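You operate a simulated robot arm through the tools that you are given. There is no shell and no other tool.

The job below is to be done with a simulated robot arm. You get a single attempt, and the scene is never put back.

## Task
Spot out the dust specks on the grey mount's print with ink.
Fine: brush back in its well, ink lid shut; leave the other print alone. Where these are worked on the way, their far stop is far enough and under half their travel is too little: ink lid. A coat counts when it lies all over at full strength: go over it till it gets no stronger.

It is judged by the outcome, as a careful person would: the job done as asked, and still so three seconds after it is handed in. It fails if anything else is knocked over, pushed out of place, dropped, spilled or broken. Lids that push on must go on centred and level and be pressed home; caps that screw on are set level and turned clockwise until they are tight.

## Robot
A 7-joint arm with a fingered hand, fixed in place. Base frame: the origin is on the floor under the middle of its stand, x ahead of it, y to its left, z up; the work surface is at about z = 902. Units: mm, degrees, N and s.
It reaches about 1023 mm from its shoulder. Its first joint turns from -166.0 to 166.0 degrees. Payload 4 kg.
Tool frame: the origin (TCP) lies between the finger pads and is the grasp point; the fingertips stand 30 mm ahead of it; z points along the fingers, y is the line along which they close. The gripper opens to 104 mm; its body begins 35 mm behind the TCP. The gripper is a hand of 4 fingers: y runs from the thumb to the fingers, the wrist lies at [-15, -113, -190] in the tool frame.
Orientation is that of the tool frame in the base frame, as [roll, pitch, yaw] about the fixed x, y, z axes, in that order (R = Rz(yaw) Ry(pitch) Rx(roll)). With the fingers straight down and the wrist toward the robot, the tool's x, y and z point along [0, 1, 0], [1, 0, 0] and [0, 0, -1] of the base frame.

## Interface
- The arm moves only by the tool drive_tool. Its argument "series" is text: rows parted by semicolons, each of 6 numbers parted by spaces: the shift along the tool's x, y, z in units of 150 mm (1.0 is 150 mm), then the turn, a rotation vector about the tool's x, y, z in units of 120 degrees (1.0 is 120 degrees). In form: tx ty tz rx ry rz; .... A call has 1 to 20 rows; each row is the pose to reach, as a shift and turn from the pose commanded when the call began, along the tool's axes at that moment. A call with a number of a shift or a turn outside -1 to 1 is refused whole. Each row takes 0.2 s and may step no farther than 50 mm and 8.6 degrees from the row before; otherwise, the whole call is refused. Where a pose cannot be reached the arm comes as near as it can. A force on the tool above 40 N (or 10 N above the force at the start of the call, whichever is more), or a blocked arm, ends the call early, and 0.2 s more pass. In this call time passes only in rows, and 0.2 s behind the last. The reply holds the time, the measured pose of the TCP, the force on the tool along the base axes, the opening and the grip force, in the units named above and with some noise, with the torque about the TCP (base axes, N m) and any sound that the robot's microphone picked up.
- Cameras (640 x 400 px; columns grow to the right, rows downward): "scene" is fixed at [53.1, -496.4, 1769.2]; the picture's right is [0.77, -0.64, 0.00], its down [-0.45, -0.54, -0.71] and it looks along [0.45, 0.55, -0.71] (base axes); focal length 324 px, centre (320, 200). "wrist" rides on the gripper at [61, -92, -130] in the tool frame; the picture's right is [-0.81, 0.28, -0.52], its down [-0.53, -0.71, 0.46] and it looks along [-0.24, 0.64, 0.72] (tool axes); focal length 275 px, centre (320, 200). There is no depth. A picture from a camera that has moved, and an enlarged one, comes with that camera's place and axes in the base frame and with its lens. The place of the scene camera against the robot may be out by one fixed shift of up to 18 mm in any direction.
- camera(camera): a new picture of that camera. The clock stands still meanwhile.
- curl_fingers(index, middle, ring, thumb_bend, thumb_turn): sets how far each is bent, from 0 (flat) to 100 (curled in); at 30 the hand is open as for a grip, at 70 the pads meet at the TCP. One left out holds its place. A second passes; each finger stops where it meets its share of the squeeze, and holds until it gets a number again. It is the only way to open and close the hand. It gives what a move gives, with no picture; readings hold the bend of each and the force on the fingers (four entries, about 0 where the hand has none), thumb and palm. thumb_turn goes from beside the hand (0) to across from the fingers (100), as for a grip.
- close_up(camera, box): a new picture of the part [left, top, right, bottom] of that camera's present view, enlarged. The clock stands still meanwhile.
- job_done(): hands the job in; it is judged then, once.

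Nothing tells you positions but the pictures and the camera data. Unless the task says otherwise, let go and move clear before handing in.

The tools are called after ">>>" as name(argument=value, ...) on one line, values as JSON. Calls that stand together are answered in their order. drive_tool: Moves the arm, as the interface text tells. Its arguments: {"type":"object","properties":{"series":{"type":"string"}},"required":["series"]} The other tools are called the same way: curl_fingers (index, middle, ring, thumb_bend, thumb_turn) moves the fingers one by one; camera (camera) takes a picture; close_up (camera, box) takes an enlarged picture of a part of a camera's view; job_done () hands the job in.

At the start:

```text
time_s: 0.0
eef_pos: [532.6, 195.5, 1330.0]
orientation: [-180.0, -0.1, 90.0]
wrist_force: [0.5, -0.9, -0.5]
moment: [0.01, 0.0, -0.04]
opening: 103.9
grasp_force: 0.0
shape: jaw
bend: [30.0, 30.0, 30.0, 30.0, 98.0]
finger forces: [0.0, 0.1, 0.0, 0.0, 0.1, 0.0]
```

scene: 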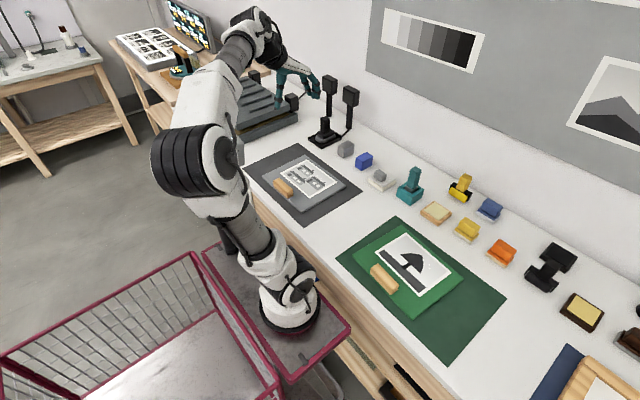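
wrist: 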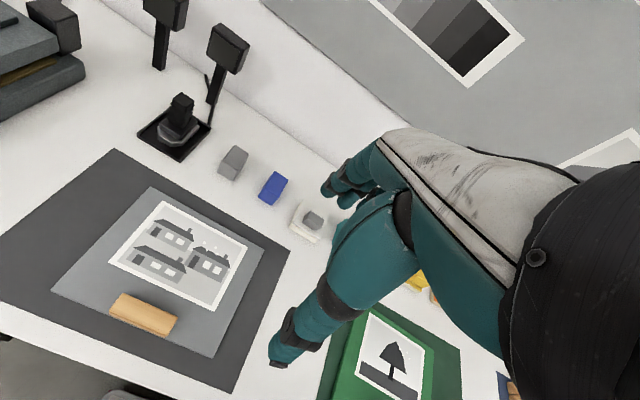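

I see a bench with two prints: one on a grey mount (houses) and one on a green mount (tree), plus a row of small items behind. I'll look closer to identify the brush, ink pot and specks.

>>> close_up(camera="scene", box=[230, 120, 390, 220])

>>> close_up(camera="scene", box=[380, 150, 540, 250])

>>> close_up(camera="scene", box=[480, 230, 640, 330])

>>> close_up(camera="wrist", box=[80, 130, 360, 305])

>>> close_up(camera="scene", box=[330, 210, 510, 360])

```text
4.00 times, centred on (310, 170) of scene
camera zoom: at [53.1, -496.4, 1769.2], right [0.77, -0.64, 0.0], down [-0.45, -0.54, -0.71], along [0.45, 0.55, -0.71], focal length 1295 px, centre (360, 320)
```

zoom: 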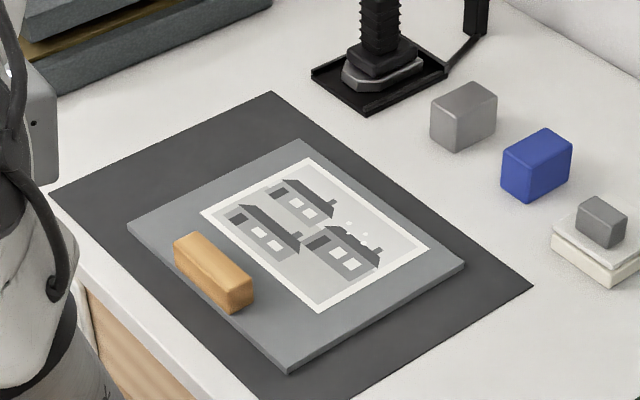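

```text
4.00 times, centred on (460, 200) of scene
camera zoom: at [53.1, -496.4, 1769.2], right [0.77, -0.64, 0.0], down [-0.45, -0.54, -0.71], along [0.45, 0.55, -0.71], focal length 1295 px, centre (-240, 200)
```

zoom: 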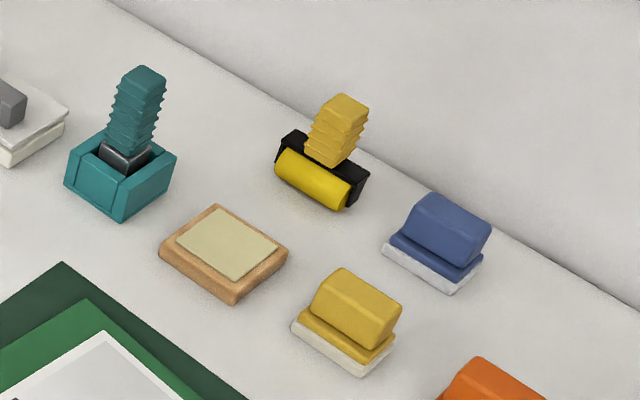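

```text
4.00 times, centred on (560, 280) of scene
camera zoom: at [53.1, -496.4, 1769.2], right [0.77, -0.64, 0.0], down [-0.45, -0.54, -0.71], along [0.45, 0.55, -0.71], focal length 1295 px, centre (-640, -120)
```

zoom: 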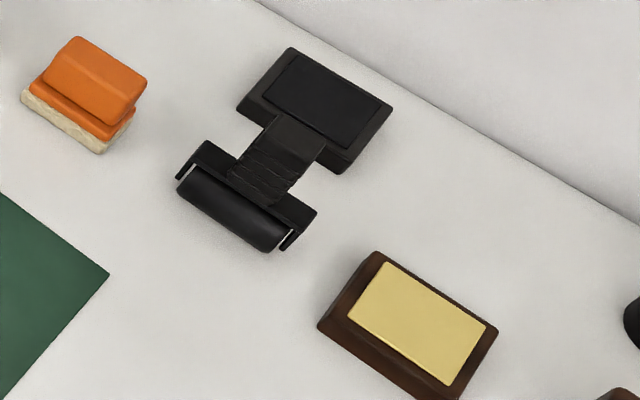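

```text
2.29 times, centred on (220, 218) of wrist
camera zoom: at [440.6, 257.4, 1461.7], right [0.28, -0.81, 0.52], down [-0.71, -0.53, -0.46], along [0.64, -0.24, -0.72], focal length 629 px, centre (549, 160)
```

zoom: 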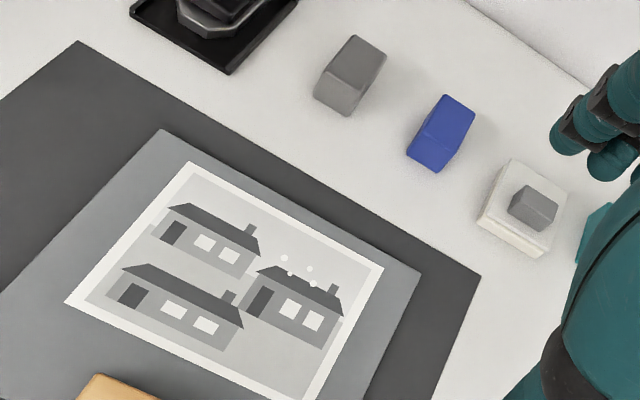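

```text
2.67 times, centred on (420, 285) of scene
camera zoom: at [53.1, -496.4, 1769.2], right [0.77, -0.64, 0.0], down [-0.45, -0.54, -0.71], along [0.45, 0.55, -0.71], focal length 863 px, centre (53, -27)
```

zoom: 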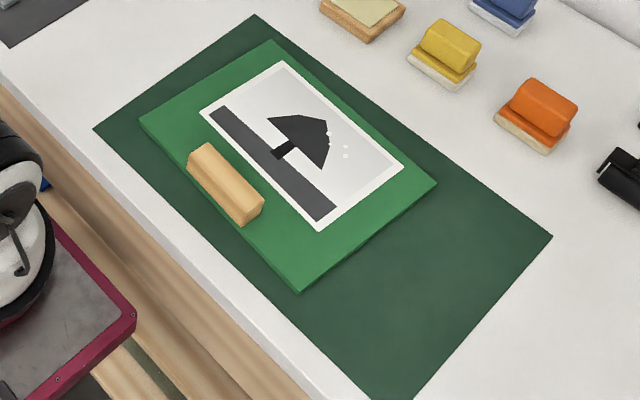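

The grey mount's print has a few white specks near the right house's roof. I need to find the brush well and ink pot, so I'll look at the rest of the scene.

>>> close_up(camera="scene", box=[500, 270, 640, 400])

>>> close_up(camera="scene", box=[230, 60, 390, 160])

>>> close_up(camera="scene", box=[100, 0, 260, 100])

>>> close_up(camera="scene", box=[330, 140, 440, 220])

>>> close_up(camera="wrist", box=[100, 0, 280, 150])

>>> close_up(camera="scene", box=[0, 0, 120, 100])

```text
3.08 times, centred on (570, 335) of scene
camera zoom: at [53.1, -496.4, 1769.2], right [0.77, -0.64, 0.0], down [-0.45, -0.54, -0.71], along [0.45, 0.55, -0.71], focal length 996 px, centre (-449, -215)
```

zoom: 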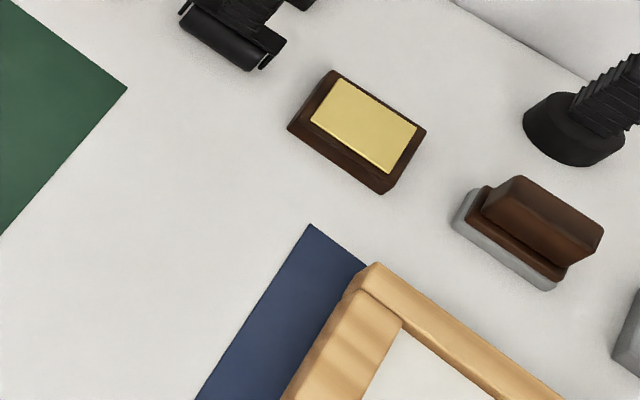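

```text
4.00 times, centred on (310, 110) of scene
camera zoom: at [53.1, -496.4, 1769.2], right [0.77, -0.64, 0.0], down [-0.45, -0.54, -0.71], along [0.45, 0.55, -0.71], focal length 1295 px, centre (360, 560)
```

zoom: 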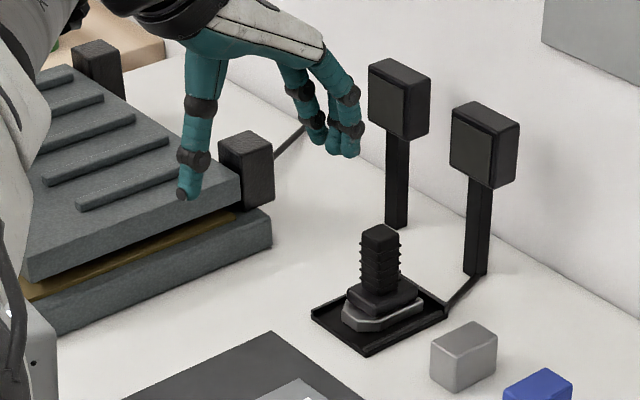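

```text
4.00 times, centred on (180, 50) of scene
camera zoom: at [53.1, -496.4, 1769.2], right [0.77, -0.64, 0.0], down [-0.45, -0.54, -0.71], along [0.45, 0.55, -0.71], focal length 1295 px, centre (880, 800)
```

zoom: 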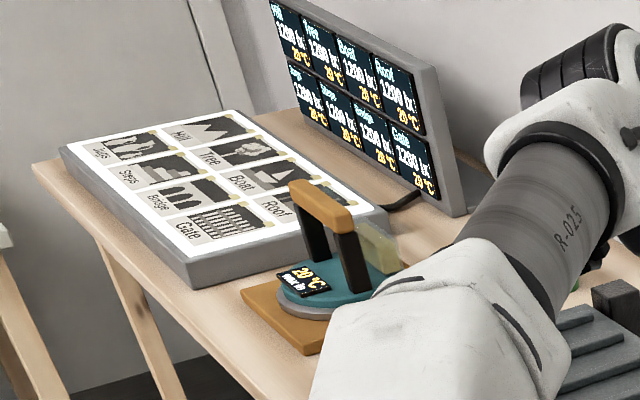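

```text
5.00 times, centred on (385, 180) of scene
camera zoom: at [53.1, -496.4, 1769.2], right [0.77, -0.64, 0.0], down [-0.45, -0.54, -0.71], along [0.45, 0.55, -0.71], focal length 1618 px, centre (-5, 300)
```

zoom: 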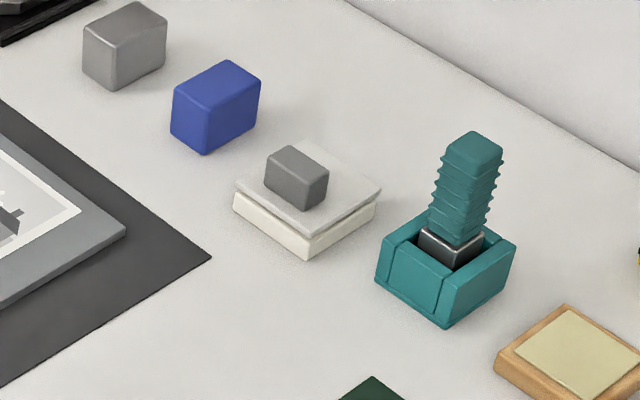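

```text
2.67 times, centred on (190, 75) of wrist
camera zoom: at [440.6, 257.4, 1461.7], right [0.28, -0.81, 0.52], down [-0.71, -0.53, -0.46], along [0.64, -0.24, -0.72], focal length 734 px, centre (667, 533)
```

zoom: 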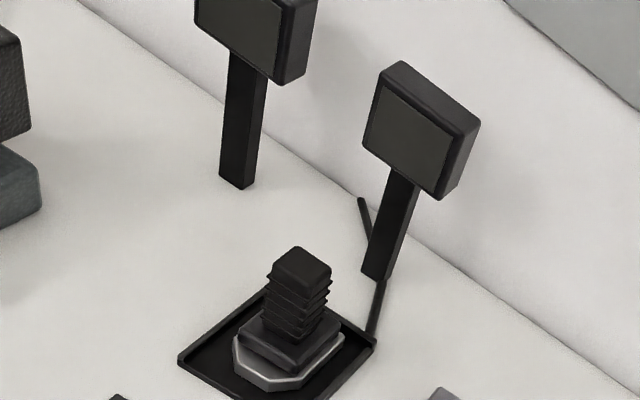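

```text
4.00 times, centred on (60, 50) of scene
camera zoom: at [53.1, -496.4, 1769.2], right [0.77, -0.64, 0.0], down [-0.45, -0.54, -0.71], along [0.45, 0.55, -0.71], focal length 1295 px, centre (1360, 800)
```

zoom: 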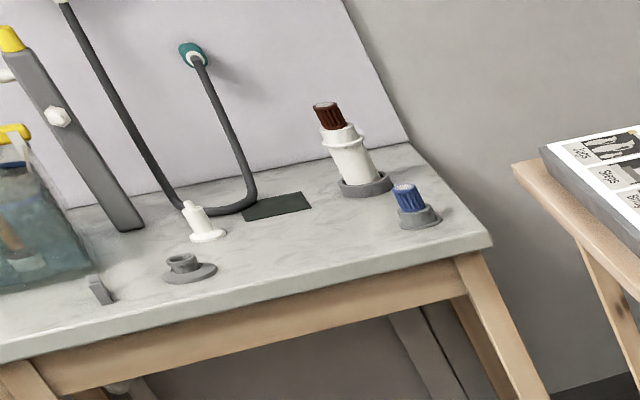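

The teal ribbed handle sitting in a teal well looks like the brush, and the white pot with a grey knob is a candidate for the ink. I'll shift the wrist camera to the right to inspect these and whatever lies further right.

>>> drive_tool(series="-0.3 0 0 0 0 0; -0.6 0 0 0 0 0; -0.9 0 0 0 0 0; -1.0 0 0 0 0 0")

>>> camera(camera="wrist")

```text
time_s: 1.0
eef_pos: [532.5, 43.9, 1331.2]
orientation: [179.9, 0.0, 90.2]
wrist_force: [-0.5, 0.5, 0.1]
moment: [0.02, 0.01, 0.01]
opening: 104.0
grasp_force: 0.1
shape: jaw
bend: [30.0, 30.0, 30.0, 30.0, 98.0]
finger forces: [0.0, 0.1, 0.0, 0.0, 0.0, 0.0]
```

```text
taken
camera wrist: at [440.0, 106.8, 1461.6], right [0.28, -0.81, 0.52], down [-0.71, -0.53, -0.46], along [0.65, -0.24, -0.72], focal length 275 px, centre (320, 200)
```

wrist: 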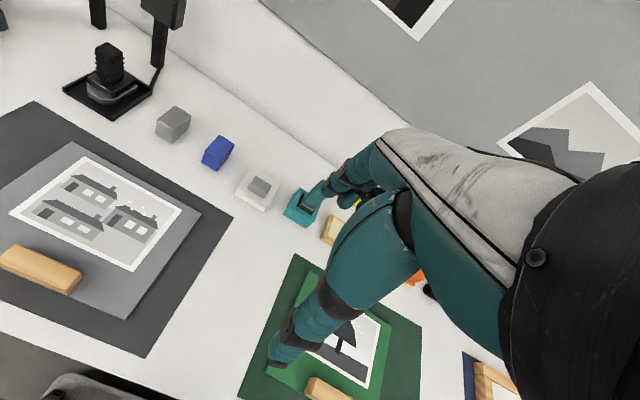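

The hand hides the right side of the view. I'll move further right (−y) so the well and items there come into the clear left half.

>>> drive_tool(series="-0.3 0 0 0 0 0; -0.6 0 0 0 0 0; -0.9 0 0 0 0 0; -1.0 0 0 0 0 0")

>>> camera(camera="wrist")

>>> drive_tool(series="-0.3 0 0 0 0 0; -0.6 0 0 0 0 0; -0.9 0 0 0 0 0; -1.0 0 0 0 0 0")

>>> camera(camera="wrist")

```text
time_s: 2.0
eef_pos: [531.3, -105.6, 1331.2]
orientation: [180.0, -0.1, 90.1]
wrist_force: [-1.0, -0.1, 0.4]
moment: [0.01, 0.03, -0.03]
opening: 103.7
grasp_force: 0.1
shape: jaw
bend: [30.0, 30.0, 30.0, 30.0, 98.0]
finger forces: [0.0, 0.0, 0.1, 0.1, 0.0, 0.1]
```

```text
taken
camera wrist: at [439.7, -43.1, 1462.6], right [0.28, -0.81, 0.52], down [-0.71, -0.53, -0.46], along [0.64, -0.24, -0.72], focal length 275 px, centre (320, 200)
```

wrist: 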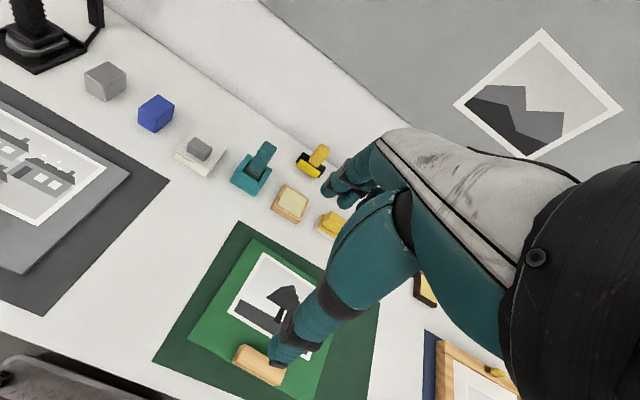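

```text
time_s: 3.0
eef_pos: [533.1, -255.7, 1329.6]
orientation: [-180.0, 0.1, 90.1]
wrist_force: [0.0, 0.0, -0.2]
moment: [-0.03, 0.04, 0.0]
opening: 104.0
grasp_force: 0.1
shape: jaw
bend: [30.0, 30.0, 30.0, 30.0, 98.0]
finger forces: [0.0, 0.0, 0.0, 0.0, 0.1, 0.0]
```

```text
taken
camera wrist: at [441.1, -192.7, 1460.3], right [0.28, -0.81, 0.52], down [-0.71, -0.53, -0.46], along [0.64, -0.24, -0.72], focal length 275 px, centre (320, 200)
```

wrist: 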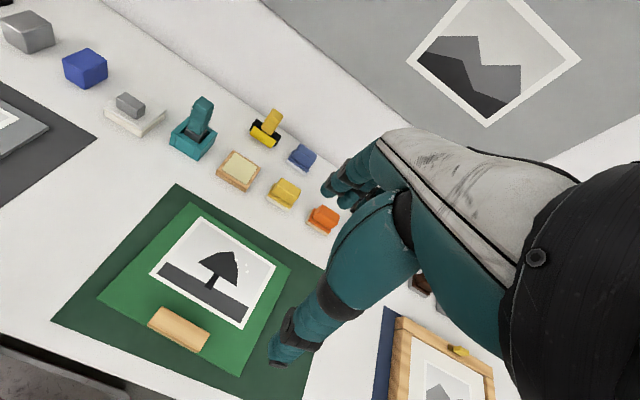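

>>> close_up(camera="wrist", box=[90, 70, 250, 170])

>>> close_up(camera="wrist", box=[210, 90, 350, 240])

>>> drive_tool(series="-0.3 0 0 0 0 0; -0.6 0 0 0 0 0; -0.9 0 0 0 0 0; -1.0 0 0 0 0 0")

>>> camera(camera="wrist")

>>> drive_tool(series="-0.3 0 0 0 0 0; -0.6 0 0 0 0 0; -0.9 0 0 0 0 0; -1.0 0 0 0 0 0")

>>> camera(camera="wrist")

```text
4.00 times, centred on (170, 120) of wrist
camera zoom: at [441.1, -192.7, 1460.3], right [0.28, -0.81, 0.52], down [-0.71, -0.53, -0.46], along [0.64, -0.24, -0.72], focal length 1101 px, centre (920, 520)
```

zoom: 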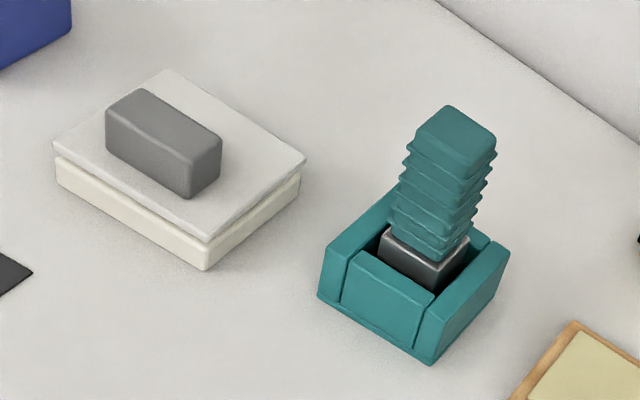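

```text
2.67 times, centred on (280, 165) of wrist
camera zoom: at [441.1, -192.7, 1460.3], right [0.28, -0.81, 0.52], down [-0.71, -0.53, -0.46], along [0.64, -0.24, -0.72], focal length 734 px, centre (427, 293)
```

zoom: 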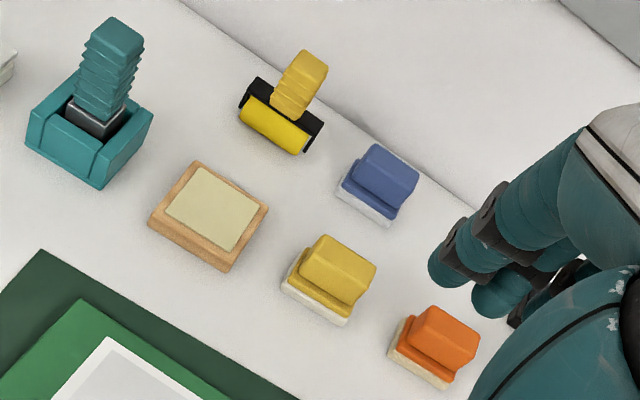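

```text
time_s: 4.0
eef_pos: [535.2, -403.2, 1331.5]
orientation: [-179.9, 0.0, 90.1]
wrist_force: [-0.5, -0.3, 0.0]
moment: [0.02, -0.01, -0.02]
opening: 103.6
grasp_force: 0.1
shape: jaw
bend: [30.0, 30.0, 30.0, 30.0, 98.0]
finger forces: [0.0, 0.0, 0.0, 0.0, 0.1, 0.0]
```

```text
taken
camera wrist: at [443.0, -340.8, 1461.9], right [0.28, -0.81, 0.52], down [-0.71, -0.53, -0.46], along [0.65, -0.24, -0.72], focal length 275 px, centre (320, 200)
```

wrist: 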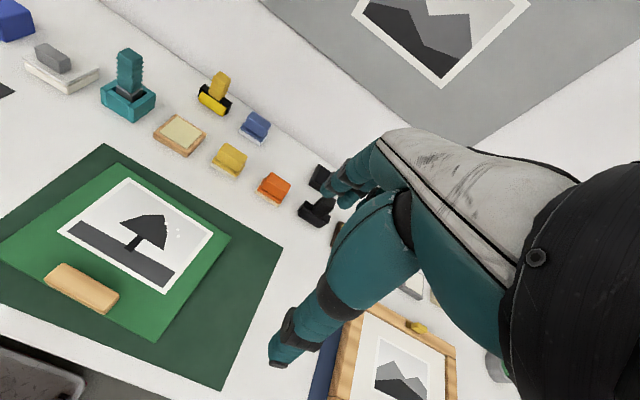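

```text
time_s: 5.0
eef_pos: [536.1, -555.3, 1329.1]
orientation: [-179.9, 0.0, 90.2]
wrist_force: [0.0, 0.3, -1.0]
moment: [-0.04, 0.01, 0.0]
opening: 103.7
grasp_force: 0.0
shape: jaw
bend: [30.0, 30.0, 30.0, 30.0, 98.0]
finger forces: [0.1, 0.1, 0.0, 0.0, 0.1, 0.0]
```

```text
taken
camera wrist: at [443.1, -493.2, 1460.7], right [0.28, -0.81, 0.52], down [-0.71, -0.53, -0.45], along [0.64, -0.24, -0.73], focal length 275 px, centre (320, 200)
```

wrist: 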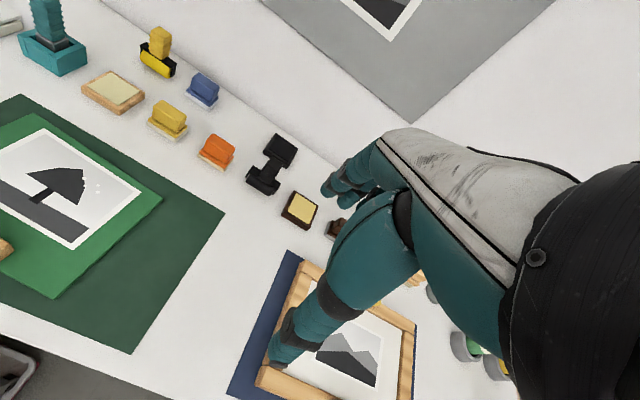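

There are more items further right (some jars by the framed print). I'll keep moving right to see them all before deciding which is the ink.

>>> drive_tool(series="-0.3 -0.1 0 0 0 0; -0.6 -0.2 0 0 0 0; -0.9 -0.3 0 0 0 0; -1.0 -0.4 0 0 0 0")

>>> camera(camera="wrist")

>>> drive_tool(series="-0.3 -0.1 0 0 0 0; -0.6 -0.2 0 0 0 0; -0.9 -0.3 0 0 0 0; -1.0 -0.4 0 0 0 0")

>>> camera(camera="wrist")

```text
time_s: 6.0
eef_pos: [475.2, -703.7, 1329.7]
orientation: [-179.9, 0.0, 90.1]
wrist_force: [0.5, 0.0, 0.0]
moment: [0.0, 0.02, -0.02]
opening: 103.9
grasp_force: 0.1
shape: jaw
bend: [30.0, 30.0, 30.0, 30.0, 98.0]
finger forces: [0.1, 0.0, 0.0, 0.1, 0.0, 0.0]
```

```text
taken
camera wrist: at [382.7, -641.4, 1461.5], right [0.28, -0.81, 0.52], down [-0.71, -0.53, -0.46], along [0.64, -0.24, -0.73], focal length 275 px, centre (320, 200)
```

wrist: 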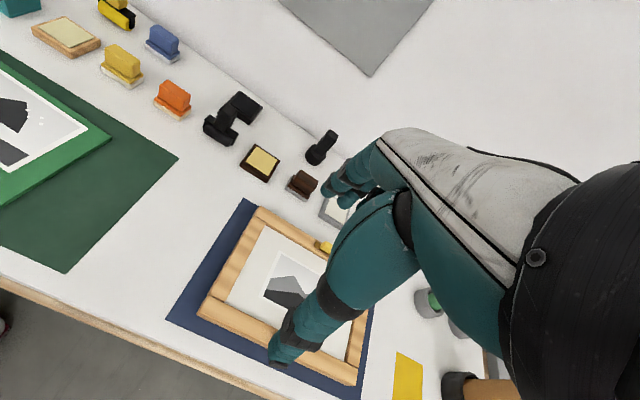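

```text
time_s: 7.0
eef_pos: [407.3, -756.5, 1290.5]
orientation: [-180.0, -0.1, 90.1]
wrist_force: [-0.4, -0.7, 0.0]
moment: [-0.04, 0.0, 0.0]
opening: 104.1
grasp_force: 0.1
shape: jaw
bend: [30.0, 30.0, 30.0, 30.0, 98.0]
finger forces: [0.1, 0.0, 0.0, 0.0, 0.0, 0.1]
out of reach, approached as far as the arm can: row 1, 2, 3, 4
```

```text
taken
camera wrist: at [314.6, -694.1, 1421.7], right [0.28, -0.81, 0.52], down [-0.71, -0.53, -0.46], along [0.64, -0.24, -0.72], focal length 275 px, centre (320, 200)
```

wrist: 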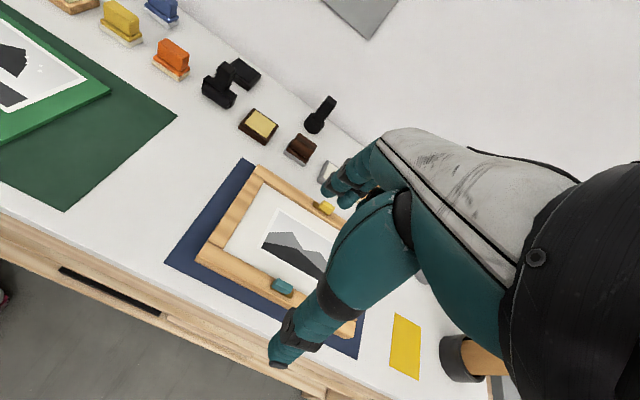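

More items lie further right, hidden by the hand. I'll come back left a bit and yaw the tool clockwise so the camera faces the bench's far right end.

>>> drive_tool(series="0.3 0 0 0 0 0; 0.6 0 0 0 0 0.06; 0.9 0 0 0 0 0.12; 1.0 0 0 0 0 0.18; 1.0 0 0 0 0 0.24; 1.0 0 0 0 0 0.30; 1.0 0 0 0 0 0.36")

>>> camera(camera="wrist")

```text
time_s: 8.6
eef_pos: [407.7, -612.1, 1291.3]
orientation: [180.0, 0.0, 46.8]
wrist_force: [0.0, 0.1, 0.9]
moment: [0.0, 0.03, -0.02]
opening: 103.5
grasp_force: 0.1
shape: jaw
bend: [30.0, 30.0, 30.0, 30.0, 98.0]
finger forces: [0.0, 0.1, 0.0, 0.0, 0.0, 0.1]
```

```text
taken
camera wrist: at [381.5, -503.9, 1422.3], right [-0.36, -0.78, 0.52], down [-0.88, 0.1, -0.46], along [0.3, -0.62, -0.72], focal length 275 px, centre (320, 200)
```

wrist: 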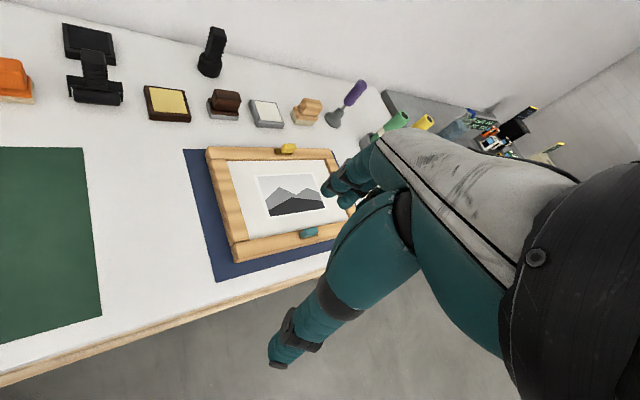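

>>> close_up(camera="wrist", box=[130, 10, 370, 160])

>>> close_up(camera="wrist", box=[340, 70, 560, 190])

>>> close_up(camera="wrist", box=[40, 10, 200, 130])

>>> drive_tool(series="0 0 0 0 0 0.06; 0 0 0 0 0 0.12; 0 0 0 0 0 0.18; 0 0 0 0 0 0.24; 0 0 0 0 0 0.30")

>>> camera(camera="wrist")

```text
2.67 times, centred on (250, 85) of wrist
camera zoom: at [381.5, -503.9, 1422.3], right [-0.36, -0.78, 0.52], down [-0.88, 0.1, -0.46], along [0.3, -0.62, -0.72], focal length 734 px, centre (507, 507)
```

zoom: 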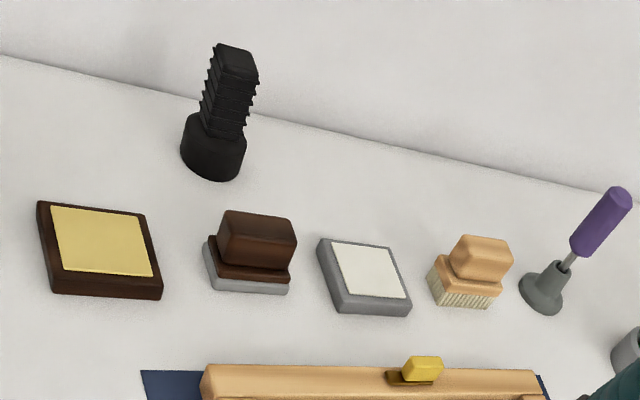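

```text
2.91 times, centred on (450, 130) of wrist
camera zoom: at [381.5, -503.9, 1422.3], right [-0.36, -0.78, 0.52], down [-0.88, 0.1, -0.46], along [0.3, -0.62, -0.72], focal length 801 px, centre (-58, 404)
```

zoom: 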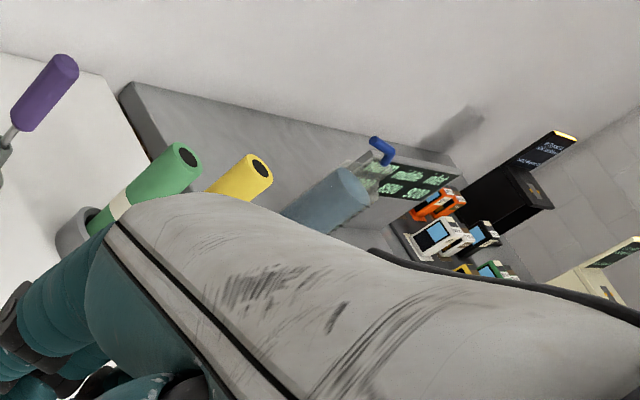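

```text
3.33 times, centred on (120, 70) of wrist
camera zoom: at [381.5, -503.9, 1422.3], right [-0.36, -0.78, 0.52], down [-0.88, 0.1, -0.46], along [0.3, -0.62, -0.72], focal length 918 px, centre (987, 633)
```

zoom: 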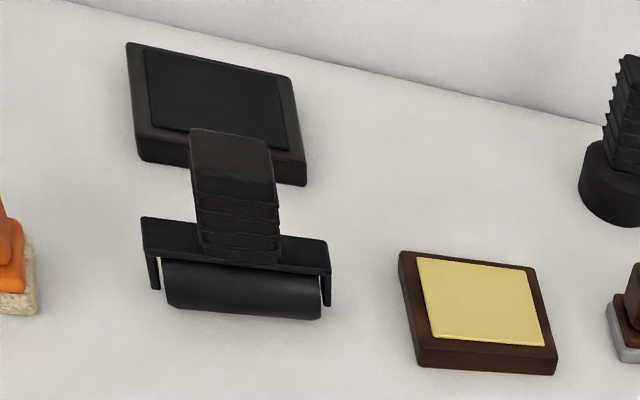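

```text
time_s: 9.8
eef_pos: [407.8, -612.5, 1291.1]
orientation: [-180.0, 0.0, 10.8]
wrist_force: [-1.1, -0.2, -0.2]
moment: [-0.03, -0.02, 0.05]
opening: 104.2
grasp_force: 0.0
shape: jaw
bend: [30.0, 30.0, 30.0, 30.0, 98.0]
finger forces: [0.0, 0.0, 0.0, 0.1, 0.0, 0.0]
```

```text
taken
camera wrist: at [449.6, -509.5, 1423.3], right [-0.75, -0.42, 0.52], down [-0.66, 0.6, -0.46], along [-0.12, -0.68, -0.72], focal length 275 px, centre (320, 200)
```

wrist: 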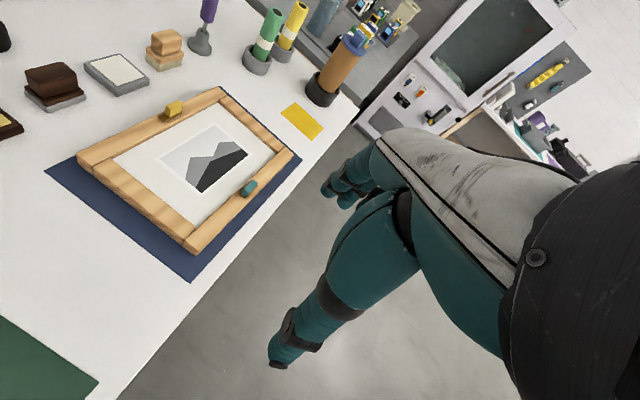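

I've surveyed the bench: the only thing with a lid is the white pot with grey knob at about (844, 84), right beside the teal brush-in-well at about (891, −22). I'll return there for a close view of the lid mechanism, brush and well.

>>> drive_tool(series="0 -0.1 0 0 0 -0.06; 0 -0.2 0 0 0 -0.12; 0 -0.3 0 0 0 -0.18; 0 -0.4 0 0 0 -0.24; 0 -0.5 0 0 0 -0.30; 0 -0.6 0 0 0 -0.36; 0 -0.7 0 0 0 -0.42; 0 -0.8 0 0 0 -0.48; 0 -0.9 0 0 0 -0.54; 0 -0.95 0 0 0 -0.60; 0 -1 0 0 0 -0.66")

>>> drive_tool(series="0.3 0.2 0 0 0 0; 0.6 0.4 0 0 0 0; 0.8 0.6 0 0 0 0; 1.0 0.8 0 0 0 0; 1.0 1.0 0 0 0 0")

>>> drive_tool(series="0.3 0 0.1 0 0 0; 0.6 0 0.2 0 0 0; 0.9 0 0.3 0 0 0; 1.0 0.2 0.4 0 0 0; 1.0 0.4 0.6 0 0 0; 1.0 0.6 0.8 0 0 0")

```text
time_s: 12.2
eef_pos: [381.2, -465.2, 1290.5]
orientation: [179.9, 0.0, 90.1]
wrist_force: [0.0, 0.5, 1.2]
moment: [-0.02, 0.02, 0.04]
opening: 103.9
grasp_force: 0.0
shape: jaw
bend: [30.0, 30.0, 30.0, 30.0, 98.0]
finger forces: [0.0, 0.0, 0.0, 0.0, 0.0, 0.0]
```

```text
refused: row 1 steps farther than a row can; nothing moved
```

```text
time_s: 13.6
eef_pos: [469.7, -315.0, 1172.8]
orientation: [-180.0, 0.0, 90.1]
wrist_force: [-0.7, 0.1, 0.3]
moment: [-0.01, -0.02, 0.01]
opening: 104.0
grasp_force: 0.1
shape: jaw
bend: [30.0, 30.0, 30.0, 30.0, 98.0]
finger forces: [0.0, 0.0, 0.0, 0.0, 0.1, 0.0]
```

Now at (470, −315, 1173), above everything on the bench. I'll go on toward the pot and brush well.

>>> drive_tool(series="0.2 0.2 0 0 0 0; 0.4 0.4 0 0 0 0; 0.6 0.6 0 0 0 0; 0.8 0.8 0 0 0 0; 1.0 0.9 0 0 0 0")

>>> drive_tool(series="0.2 0.2 0.05 0 0 0; 0.4 0.4 0.1 0 0 0; 0.6 0.6 0.15 0 0 0; 0.8 0.7 0.3 0 0 0; 0.8 0.7 0.5 0 0 0")

>>> camera(camera="wrist")

>>> camera(camera="scene")

```text
time_s: 14.8
eef_pos: [605.6, -159.2, 1171.6]
orientation: [-179.9, 0.0, 90.0]
wrist_force: [-0.7, -0.1, -0.1]
moment: [-0.01, 0.01, 0.01]
opening: 104.0
grasp_force: 0.0
shape: jaw
bend: [30.0, 30.0, 30.0, 30.0, 98.0]
finger forces: [0.0, 0.0, 0.0, 0.1, 0.0, 0.1]
```

```text
time_s: 16.0
eef_pos: [710.7, -44.5, 1098.1]
orientation: [180.0, 0.1, 90.2]
wrist_force: [-0.1, -0.7, 0.7]
moment: [0.0, -0.01, -0.05]
opening: 104.0
grasp_force: 0.1
shape: jaw
bend: [30.0, 30.0, 30.0, 30.0, 98.0]
finger forces: [0.0, 0.0, 0.0, 0.1, 0.1, 0.1]
```

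```text
taken
camera wrist: at [618.0, 17.6, 1229.5], right [0.28, -0.81, 0.52], down [-0.71, -0.53, -0.46], along [0.65, -0.24, -0.72], focal length 275 px, centre (320, 200)
```

wrist: 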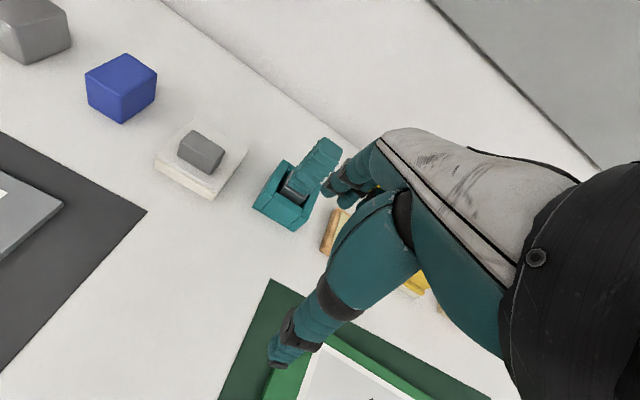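

```text
taken
```

scene: 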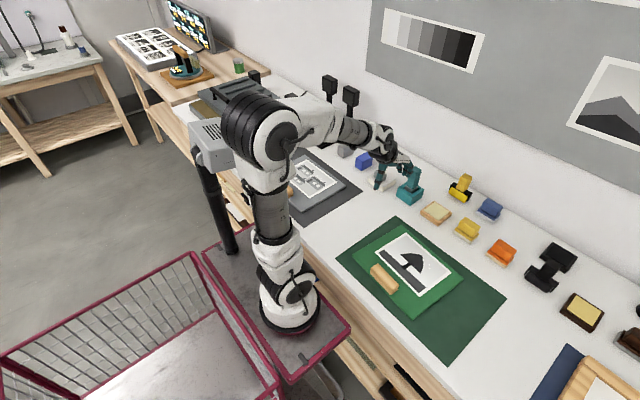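

>>> close_up(camera="wrist", box=[140, 110, 260, 210])

>>> close_up(camera="wrist", box=[235, 120, 355, 240])

```text
4.00 times, centred on (200, 160) of wrist
camera zoom: at [618.0, 17.6, 1229.5], right [0.28, -0.81, 0.52], down [-0.71, -0.53, -0.46], along [0.65, -0.24, -0.72], focal length 1101 px, centre (800, 360)
```

zoom: 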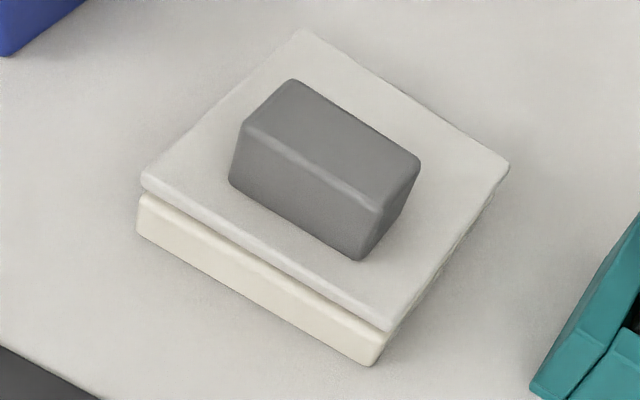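

```text
3.33 times, centred on (295, 180) of wrist
camera zoom: at [618.0, 17.6, 1229.5], right [0.28, -0.81, 0.52], down [-0.71, -0.53, -0.46], along [0.65, -0.24, -0.72], focal length 918 px, centre (403, 267)
```

zoom: 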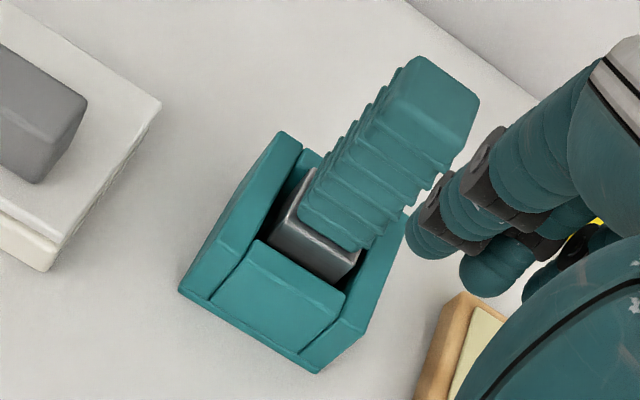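

The pot measures about x 807–889, y 44–122, top z≈927, with its knob at about (834, 84) offset toward the robot (so probably a rear hinge, lid lifts). The brush stands near (864, −37), top ≈1039. Next I move above the knob, then check.

>>> drive_tool(series="0.3 0 0 0 0 0; 0.6 0 0 0 0 0; 0.86 0 0 0 0 0; 0.86 0.3 0 0 0 0; 0.86 0.6 0 0 0 0; 0.86 0.827 0 0 0 0; 0.86 0.827 0.26 0 0 0; 0.86 0.827 0.5 0 0 0")

>>> camera(camera="wrist")

>>> close_up(camera="scene", box=[320, 120, 460, 220])

```text
time_s: 17.8
eef_pos: [833.5, 85.1, 1018.3]
orientation: [180.0, 0.1, 89.9]
wrist_force: [-0.5, 0.2, -0.9]
moment: [-0.01, -0.02, 0.0]
opening: 104.1
grasp_force: 0.1
shape: jaw
bend: [30.0, 30.0, 30.0, 30.0, 98.0]
finger forces: [0.0, 0.1, 0.0, 0.0, 0.0, 0.0]
```

```text
taken
camera wrist: at [740.7, 146.9, 1149.5], right [0.28, -0.81, 0.52], down [-0.71, -0.53, -0.46], along [0.65, -0.24, -0.72], focal length 275 px, centre (320, 200)
```

wrist: 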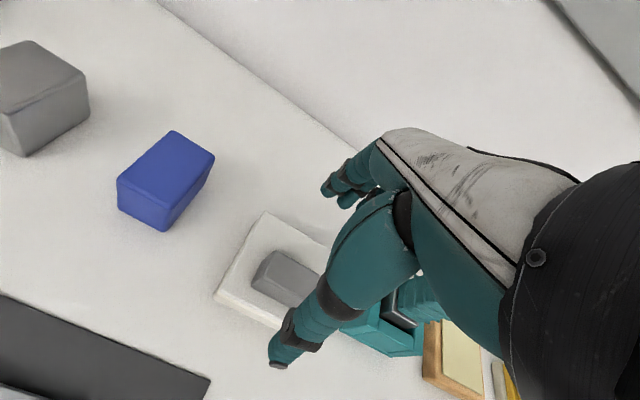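

```text
4.00 times, centred on (390, 170) of scene
camera zoom: at [53.1, -496.4, 1769.2], right [0.77, -0.64, 0.0], down [-0.45, -0.54, -0.71], along [0.45, 0.55, -0.71], focal length 1295 px, centre (40, 320)
```

zoom: 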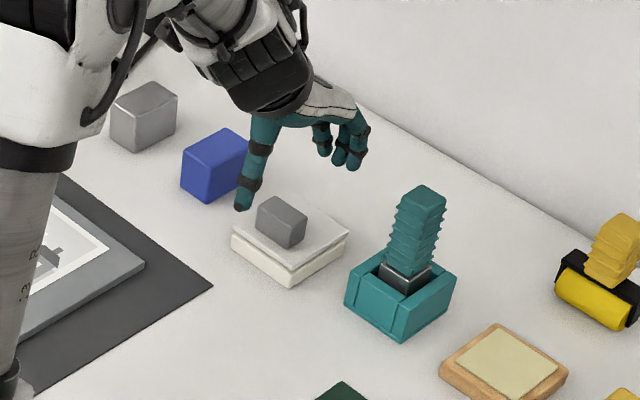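

The hand is open astride the knob: thumb on the robot side, fingers on the far side. I'll lower until the fingertips flank the knob (TCP z≈963), then check before closing.

>>> drive_tool(series="0 0.007 0.15 0 0 0; 0 0.007 0.28 0 0 0; 0 0.007 0.36 0 0 0")

>>> camera(camera="wrist")

>>> close_up(camera="scene", box=[340, 130, 440, 210])

```text
time_s: 18.6
eef_pos: [835.9, 85.7, 966.4]
orientation: [180.0, 0.0, 90.0]
wrist_force: [0.4, 0.0, -0.1]
moment: [-0.01, -0.02, 0.0]
opening: 103.8
grasp_force: 0.1
shape: jaw
bend: [30.0, 30.0, 30.0, 30.0, 98.0]
finger forces: [0.0, 0.0, 0.0, 0.0, 0.0, 0.0]
```

```text
taken
camera wrist: at [743.4, 147.4, 1097.4], right [0.27, -0.81, 0.52], down [-0.71, -0.53, -0.46], along [0.64, -0.24, -0.72], focal length 275 px, centre (320, 200)
```

wrist: 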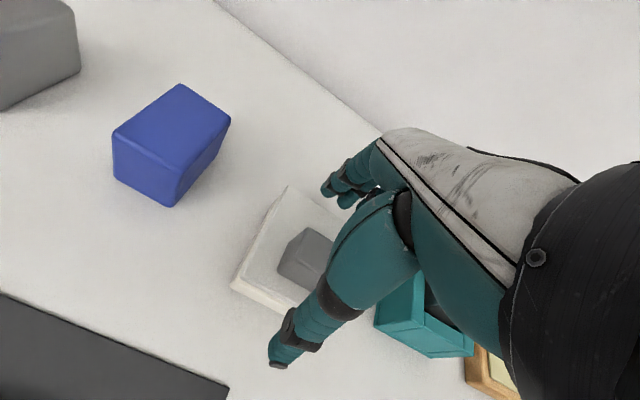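

```text
5.00 times, centred on (390, 170) of scene
camera zoom: at [53.1, -496.4, 1769.2], right [0.77, -0.64, 0.0], down [-0.45, -0.54, -0.71], along [0.45, 0.55, -0.71], focal length 1618 px, centre (-30, 350)
```

zoom: 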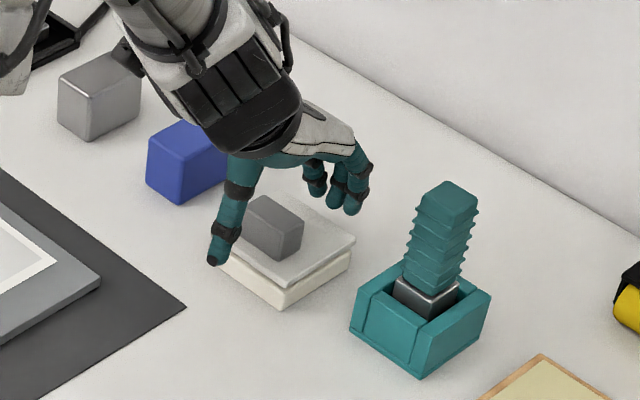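

The hand straddles the knob with fingertips about 9 mm above the lid. I'll close partway to check fingertip clearance, then finish the grip.

>>> curl_fingers(index=55, middle=55, ring=55, thumb_bend=55, thumb_turn=100)

>>> camera(camera="wrist")

>>> close_up(camera="scene", box=[340, 130, 440, 210])

```text
time_s: 19.6
eef_pos: [835.7, 86.2, 967.6]
orientation: [-180.0, -0.1, 90.1]
wrist_force: [1.6, -0.4, 5.8]
moment: [-0.06, -0.22, 0.04]
opening: 39.6
grasp_force: 2.8
shape: fingers
bend: [55.0, 54.0, 55.0, 55.0, 100.0]
finger forces: [0.0, 5.6, 0.0, 0.1, 0.0, 0.0]
```

```text
taken
camera wrist: at [743.2, 147.8, 1097.7], right [0.28, -0.81, 0.52], down [-0.71, -0.53, -0.46], along [0.65, -0.24, -0.72], focal length 275 px, centre (320, 200)
```

wrist: 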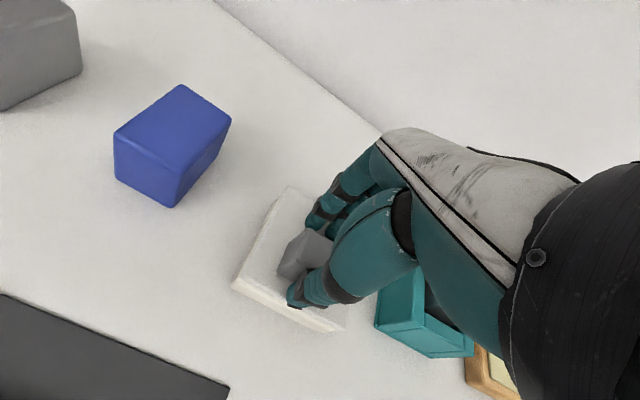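

```text
5.00 times, centred on (390, 170) of scene
camera zoom: at [53.1, -496.4, 1769.2], right [0.77, -0.64, 0.0], down [-0.45, -0.54, -0.71], along [0.45, 0.55, -0.71], focal length 1618 px, centre (-30, 350)
```

zoom: 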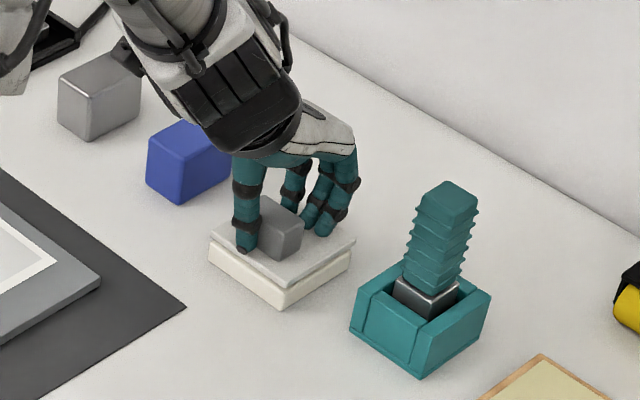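

The middle fingertip touched the lid top (≈5.6 N upward). I'll raise about 6 mm and then finish closing on the knob.

>>> drive_tool(series="0 0 -0.04 0 0 0")

>>> curl_fingers(index=70, middle=70, ring=70, thumb_bend=70)

>>> close_up(camera="scene", box=[340, 130, 440, 210])

>>> close_up(camera="wrist", box=[200, 120, 440, 360])

```text
time_s: 20.0
eef_pos: [833.9, 86.7, 971.5]
orientation: [-179.9, -0.1, 90.1]
wrist_force: [0.0, 0.6, -0.1]
moment: [-0.01, -0.02, 0.02]
opening: 39.3
grasp_force: 0.1
shape: fingers
bend: [55.0, 55.0, 55.0, 55.0, 100.0]
finger forces: [0.0, 0.0, 0.0, 0.0, 0.1, 0.1]
```

```text
time_s: 21.0
eef_pos: [835.2, 86.7, 971.8]
orientation: [-180.0, 0.0, 90.1]
wrist_force: [-1.7, 1.1, -0.7]
moment: [0.02, 0.07, 0.08]
opening: 22.1
grasp_force: 9.6
shape: fingers
bend: [66.0, 66.0, 66.0, 60.0, 100.0]
finger forces: [2.8, 3.2, 2.8, 0.1, 10.6, 0.0]
```

```text
5.00 times, centred on (390, 170) of scene
camera zoom: at [53.1, -496.4, 1769.2], right [0.77, -0.64, 0.0], down [-0.45, -0.54, -0.71], along [0.45, 0.55, -0.71], focal length 1618 px, centre (-30, 350)
```

zoom: 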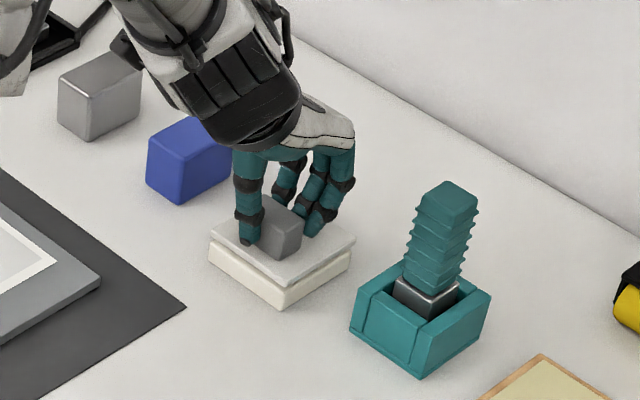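

```text
1.67 times, centred on (320, 240) of wrist
camera zoom: at [742.5, 148.3, 1103.6], right [0.28, -0.81, 0.52], down [-0.71, -0.53, -0.46], along [0.64, -0.24, -0.72], focal length 459 px, centre (320, 133)
```

zoom: 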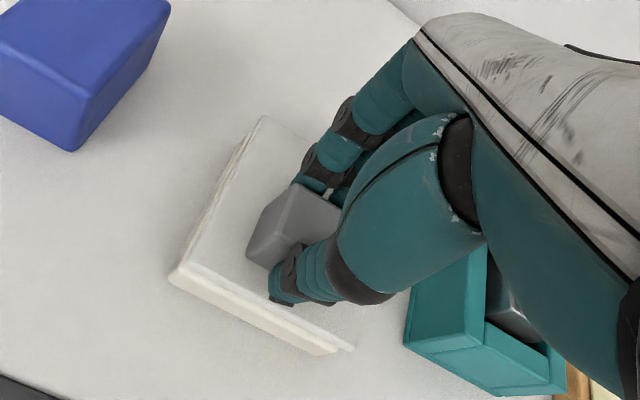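

The knob is gripped (≈10 N). I'll test with a small upward pull to learn whether the lid lifts off, hinges or slides.

>>> drive_tool(series="0 0 -0.02 0 0 0; 0 0 -0.04 0 0 0; 0 0 -0.06 0 0 0")

>>> close_up(camera="scene", box=[340, 130, 440, 210])

>>> close_up(camera="wrist", box=[200, 120, 440, 360])

```text
time_s: 21.8
eef_pos: [835.7, 84.7, 982.1]
orientation: [-180.0, 0.0, 89.9]
wrist_force: [6.0, 3.7, -8.0]
moment: [0.19, -0.02, 0.15]
opening: 22.2
grasp_force: 11.8
shape: fingers
bend: [63.0, 65.0, 64.0, 63.0, 100.0]
finger forces: [5.4, 5.3, 5.0, 0.1, 8.3, 0.0]
```

```text
5.00 times, centred on (390, 170) of scene
camera zoom: at [53.1, -496.4, 1769.2], right [0.77, -0.64, 0.0], down [-0.45, -0.54, -0.71], along [0.45, 0.55, -0.71], focal length 1618 px, centre (-30, 350)
```

zoom: 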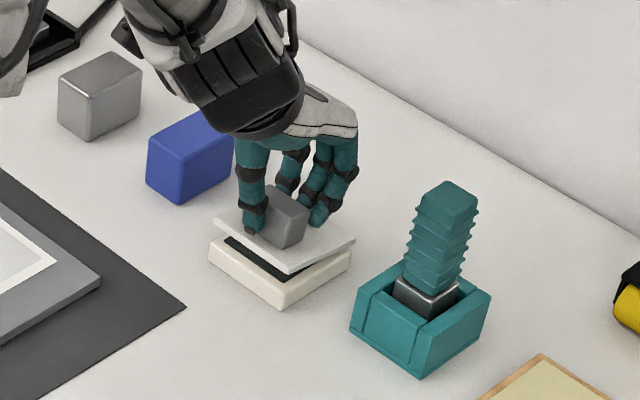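

```text
1.67 times, centred on (320, 240) of wrist
camera zoom: at [742.5, 147.8, 1113.4], right [0.28, -0.81, 0.52], down [-0.71, -0.53, -0.46], along [0.64, -0.24, -0.73], focal length 459 px, centre (320, 133)
```

zoom: 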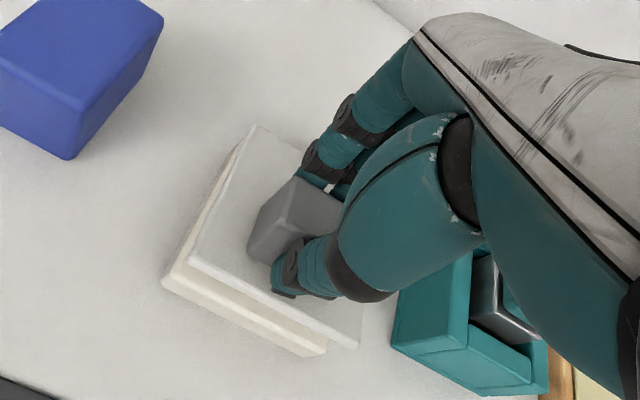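

The lid is hinged at the back (x≈889): its front edge rose and dark ink shows beneath. I'll follow the hinge arc with the hand, turning it about the base y axis up to about 40°, then check whether the lid stays.

>>> drive_tool(series="0 0.054 0.015 0.0667 0 0; 0 0.115 -0.024 0.1333 0 0; 0 0.18 -0.054 0.2 0 0; 0 0.248 -0.074 0.2667 0 0; 0 0.319 -0.085 0.3333 0 0")

>>> close_up(camera="scene", box=[340, 110, 460, 210])

>>> camera(camera="wrist")

```text
time_s: 23.0
eef_pos: [882.6, 84.1, 996.9]
orientation: [-140.0, -0.1, 90.1]
wrist_force: [-6.1, 1.8, 8.6]
moment: [0.0, 0.29, -0.05]
opening: 22.9
grasp_force: 6.9
shape: fingers
bend: [69.0, 69.0, 69.0, 58.0, 100.0]
finger forces: [0.7, 0.7, 0.7, 0.1, 12.4, 0.0]
```

```text
4.00 times, centred on (400, 160) of scene
camera zoom: at [53.1, -496.4, 1769.2], right [0.77, -0.64, 0.0], down [-0.45, -0.54, -0.71], along [0.45, 0.55, -0.71], focal length 1295 px, centre (0, 360)
```

zoom: 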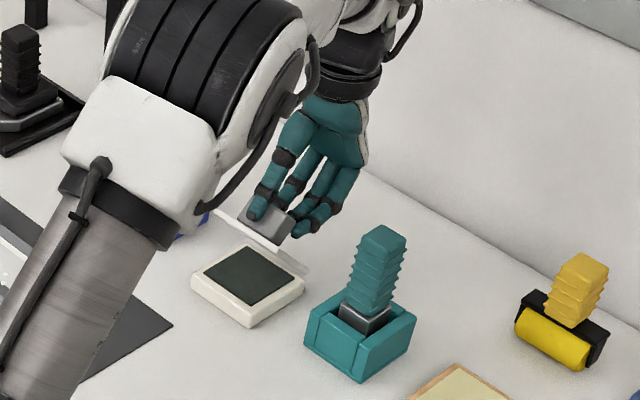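

```text
taken
camera wrist: at [895.4, 147.0, 1156.3], right [0.54, -0.81, 0.22], down [-0.84, -0.53, 0.11], along [0.03, -0.24, -0.97], focal length 275 px, centre (320, 200)
```

wrist: 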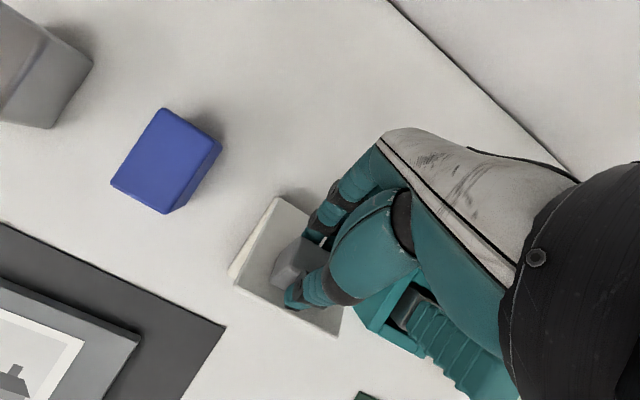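

The lid is up ~40° and the ink pad below is visible. I'll continue the arc to about 56°, then test whether the hinge holds by itself.

>>> drive_tool(series="0 0.054 -0.047 0.0667 0 0; 0 0.115 -0.085 0.1333 0 0")

>>> close_up(camera="scene", box=[340, 110, 460, 210])

>>> camera(camera="wrist")

```text
time_s: 23.6
eef_pos: [903.2, 85.0, 994.9]
orientation: [-124.0, -0.1, 90.1]
wrist_force: [-3.1, 2.1, 9.1]
moment: [0.03, 0.31, -0.03]
opening: 23.3
grasp_force: 7.4
shape: fingers
bend: [69.0, 69.0, 70.0, 57.0, 100.0]
finger forces: [0.8, 0.9, 0.5, 0.1, 12.6, 0.0]
```

```text
4.00 times, centred on (400, 160) of scene
camera zoom: at [53.1, -496.4, 1769.2], right [0.77, -0.64, 0.0], down [-0.45, -0.54, -0.71], along [0.45, 0.55, -0.71], focal length 1295 px, centre (0, 360)
```

zoom: 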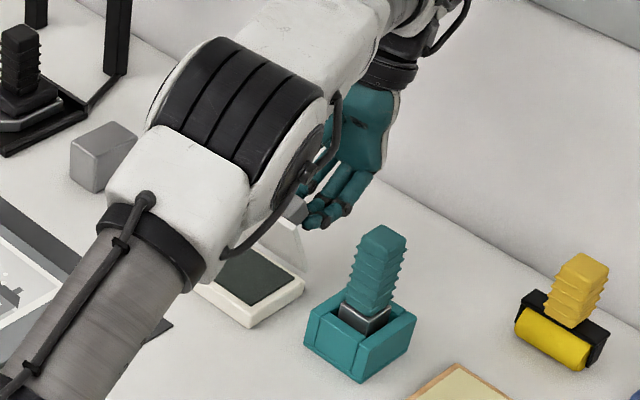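

```text
taken
camera wrist: at [959.6, 146.6, 1145.6], right [0.58, -0.81, 0.06], down [-0.78, -0.53, 0.34], along [-0.24, -0.24, -0.94], focal length 275 px, centre (320, 200)
```

wrist: 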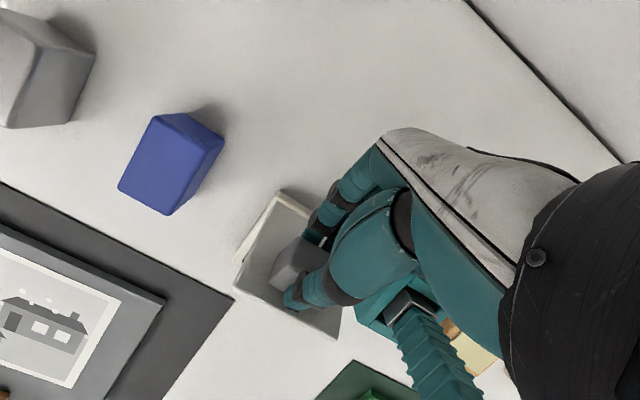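

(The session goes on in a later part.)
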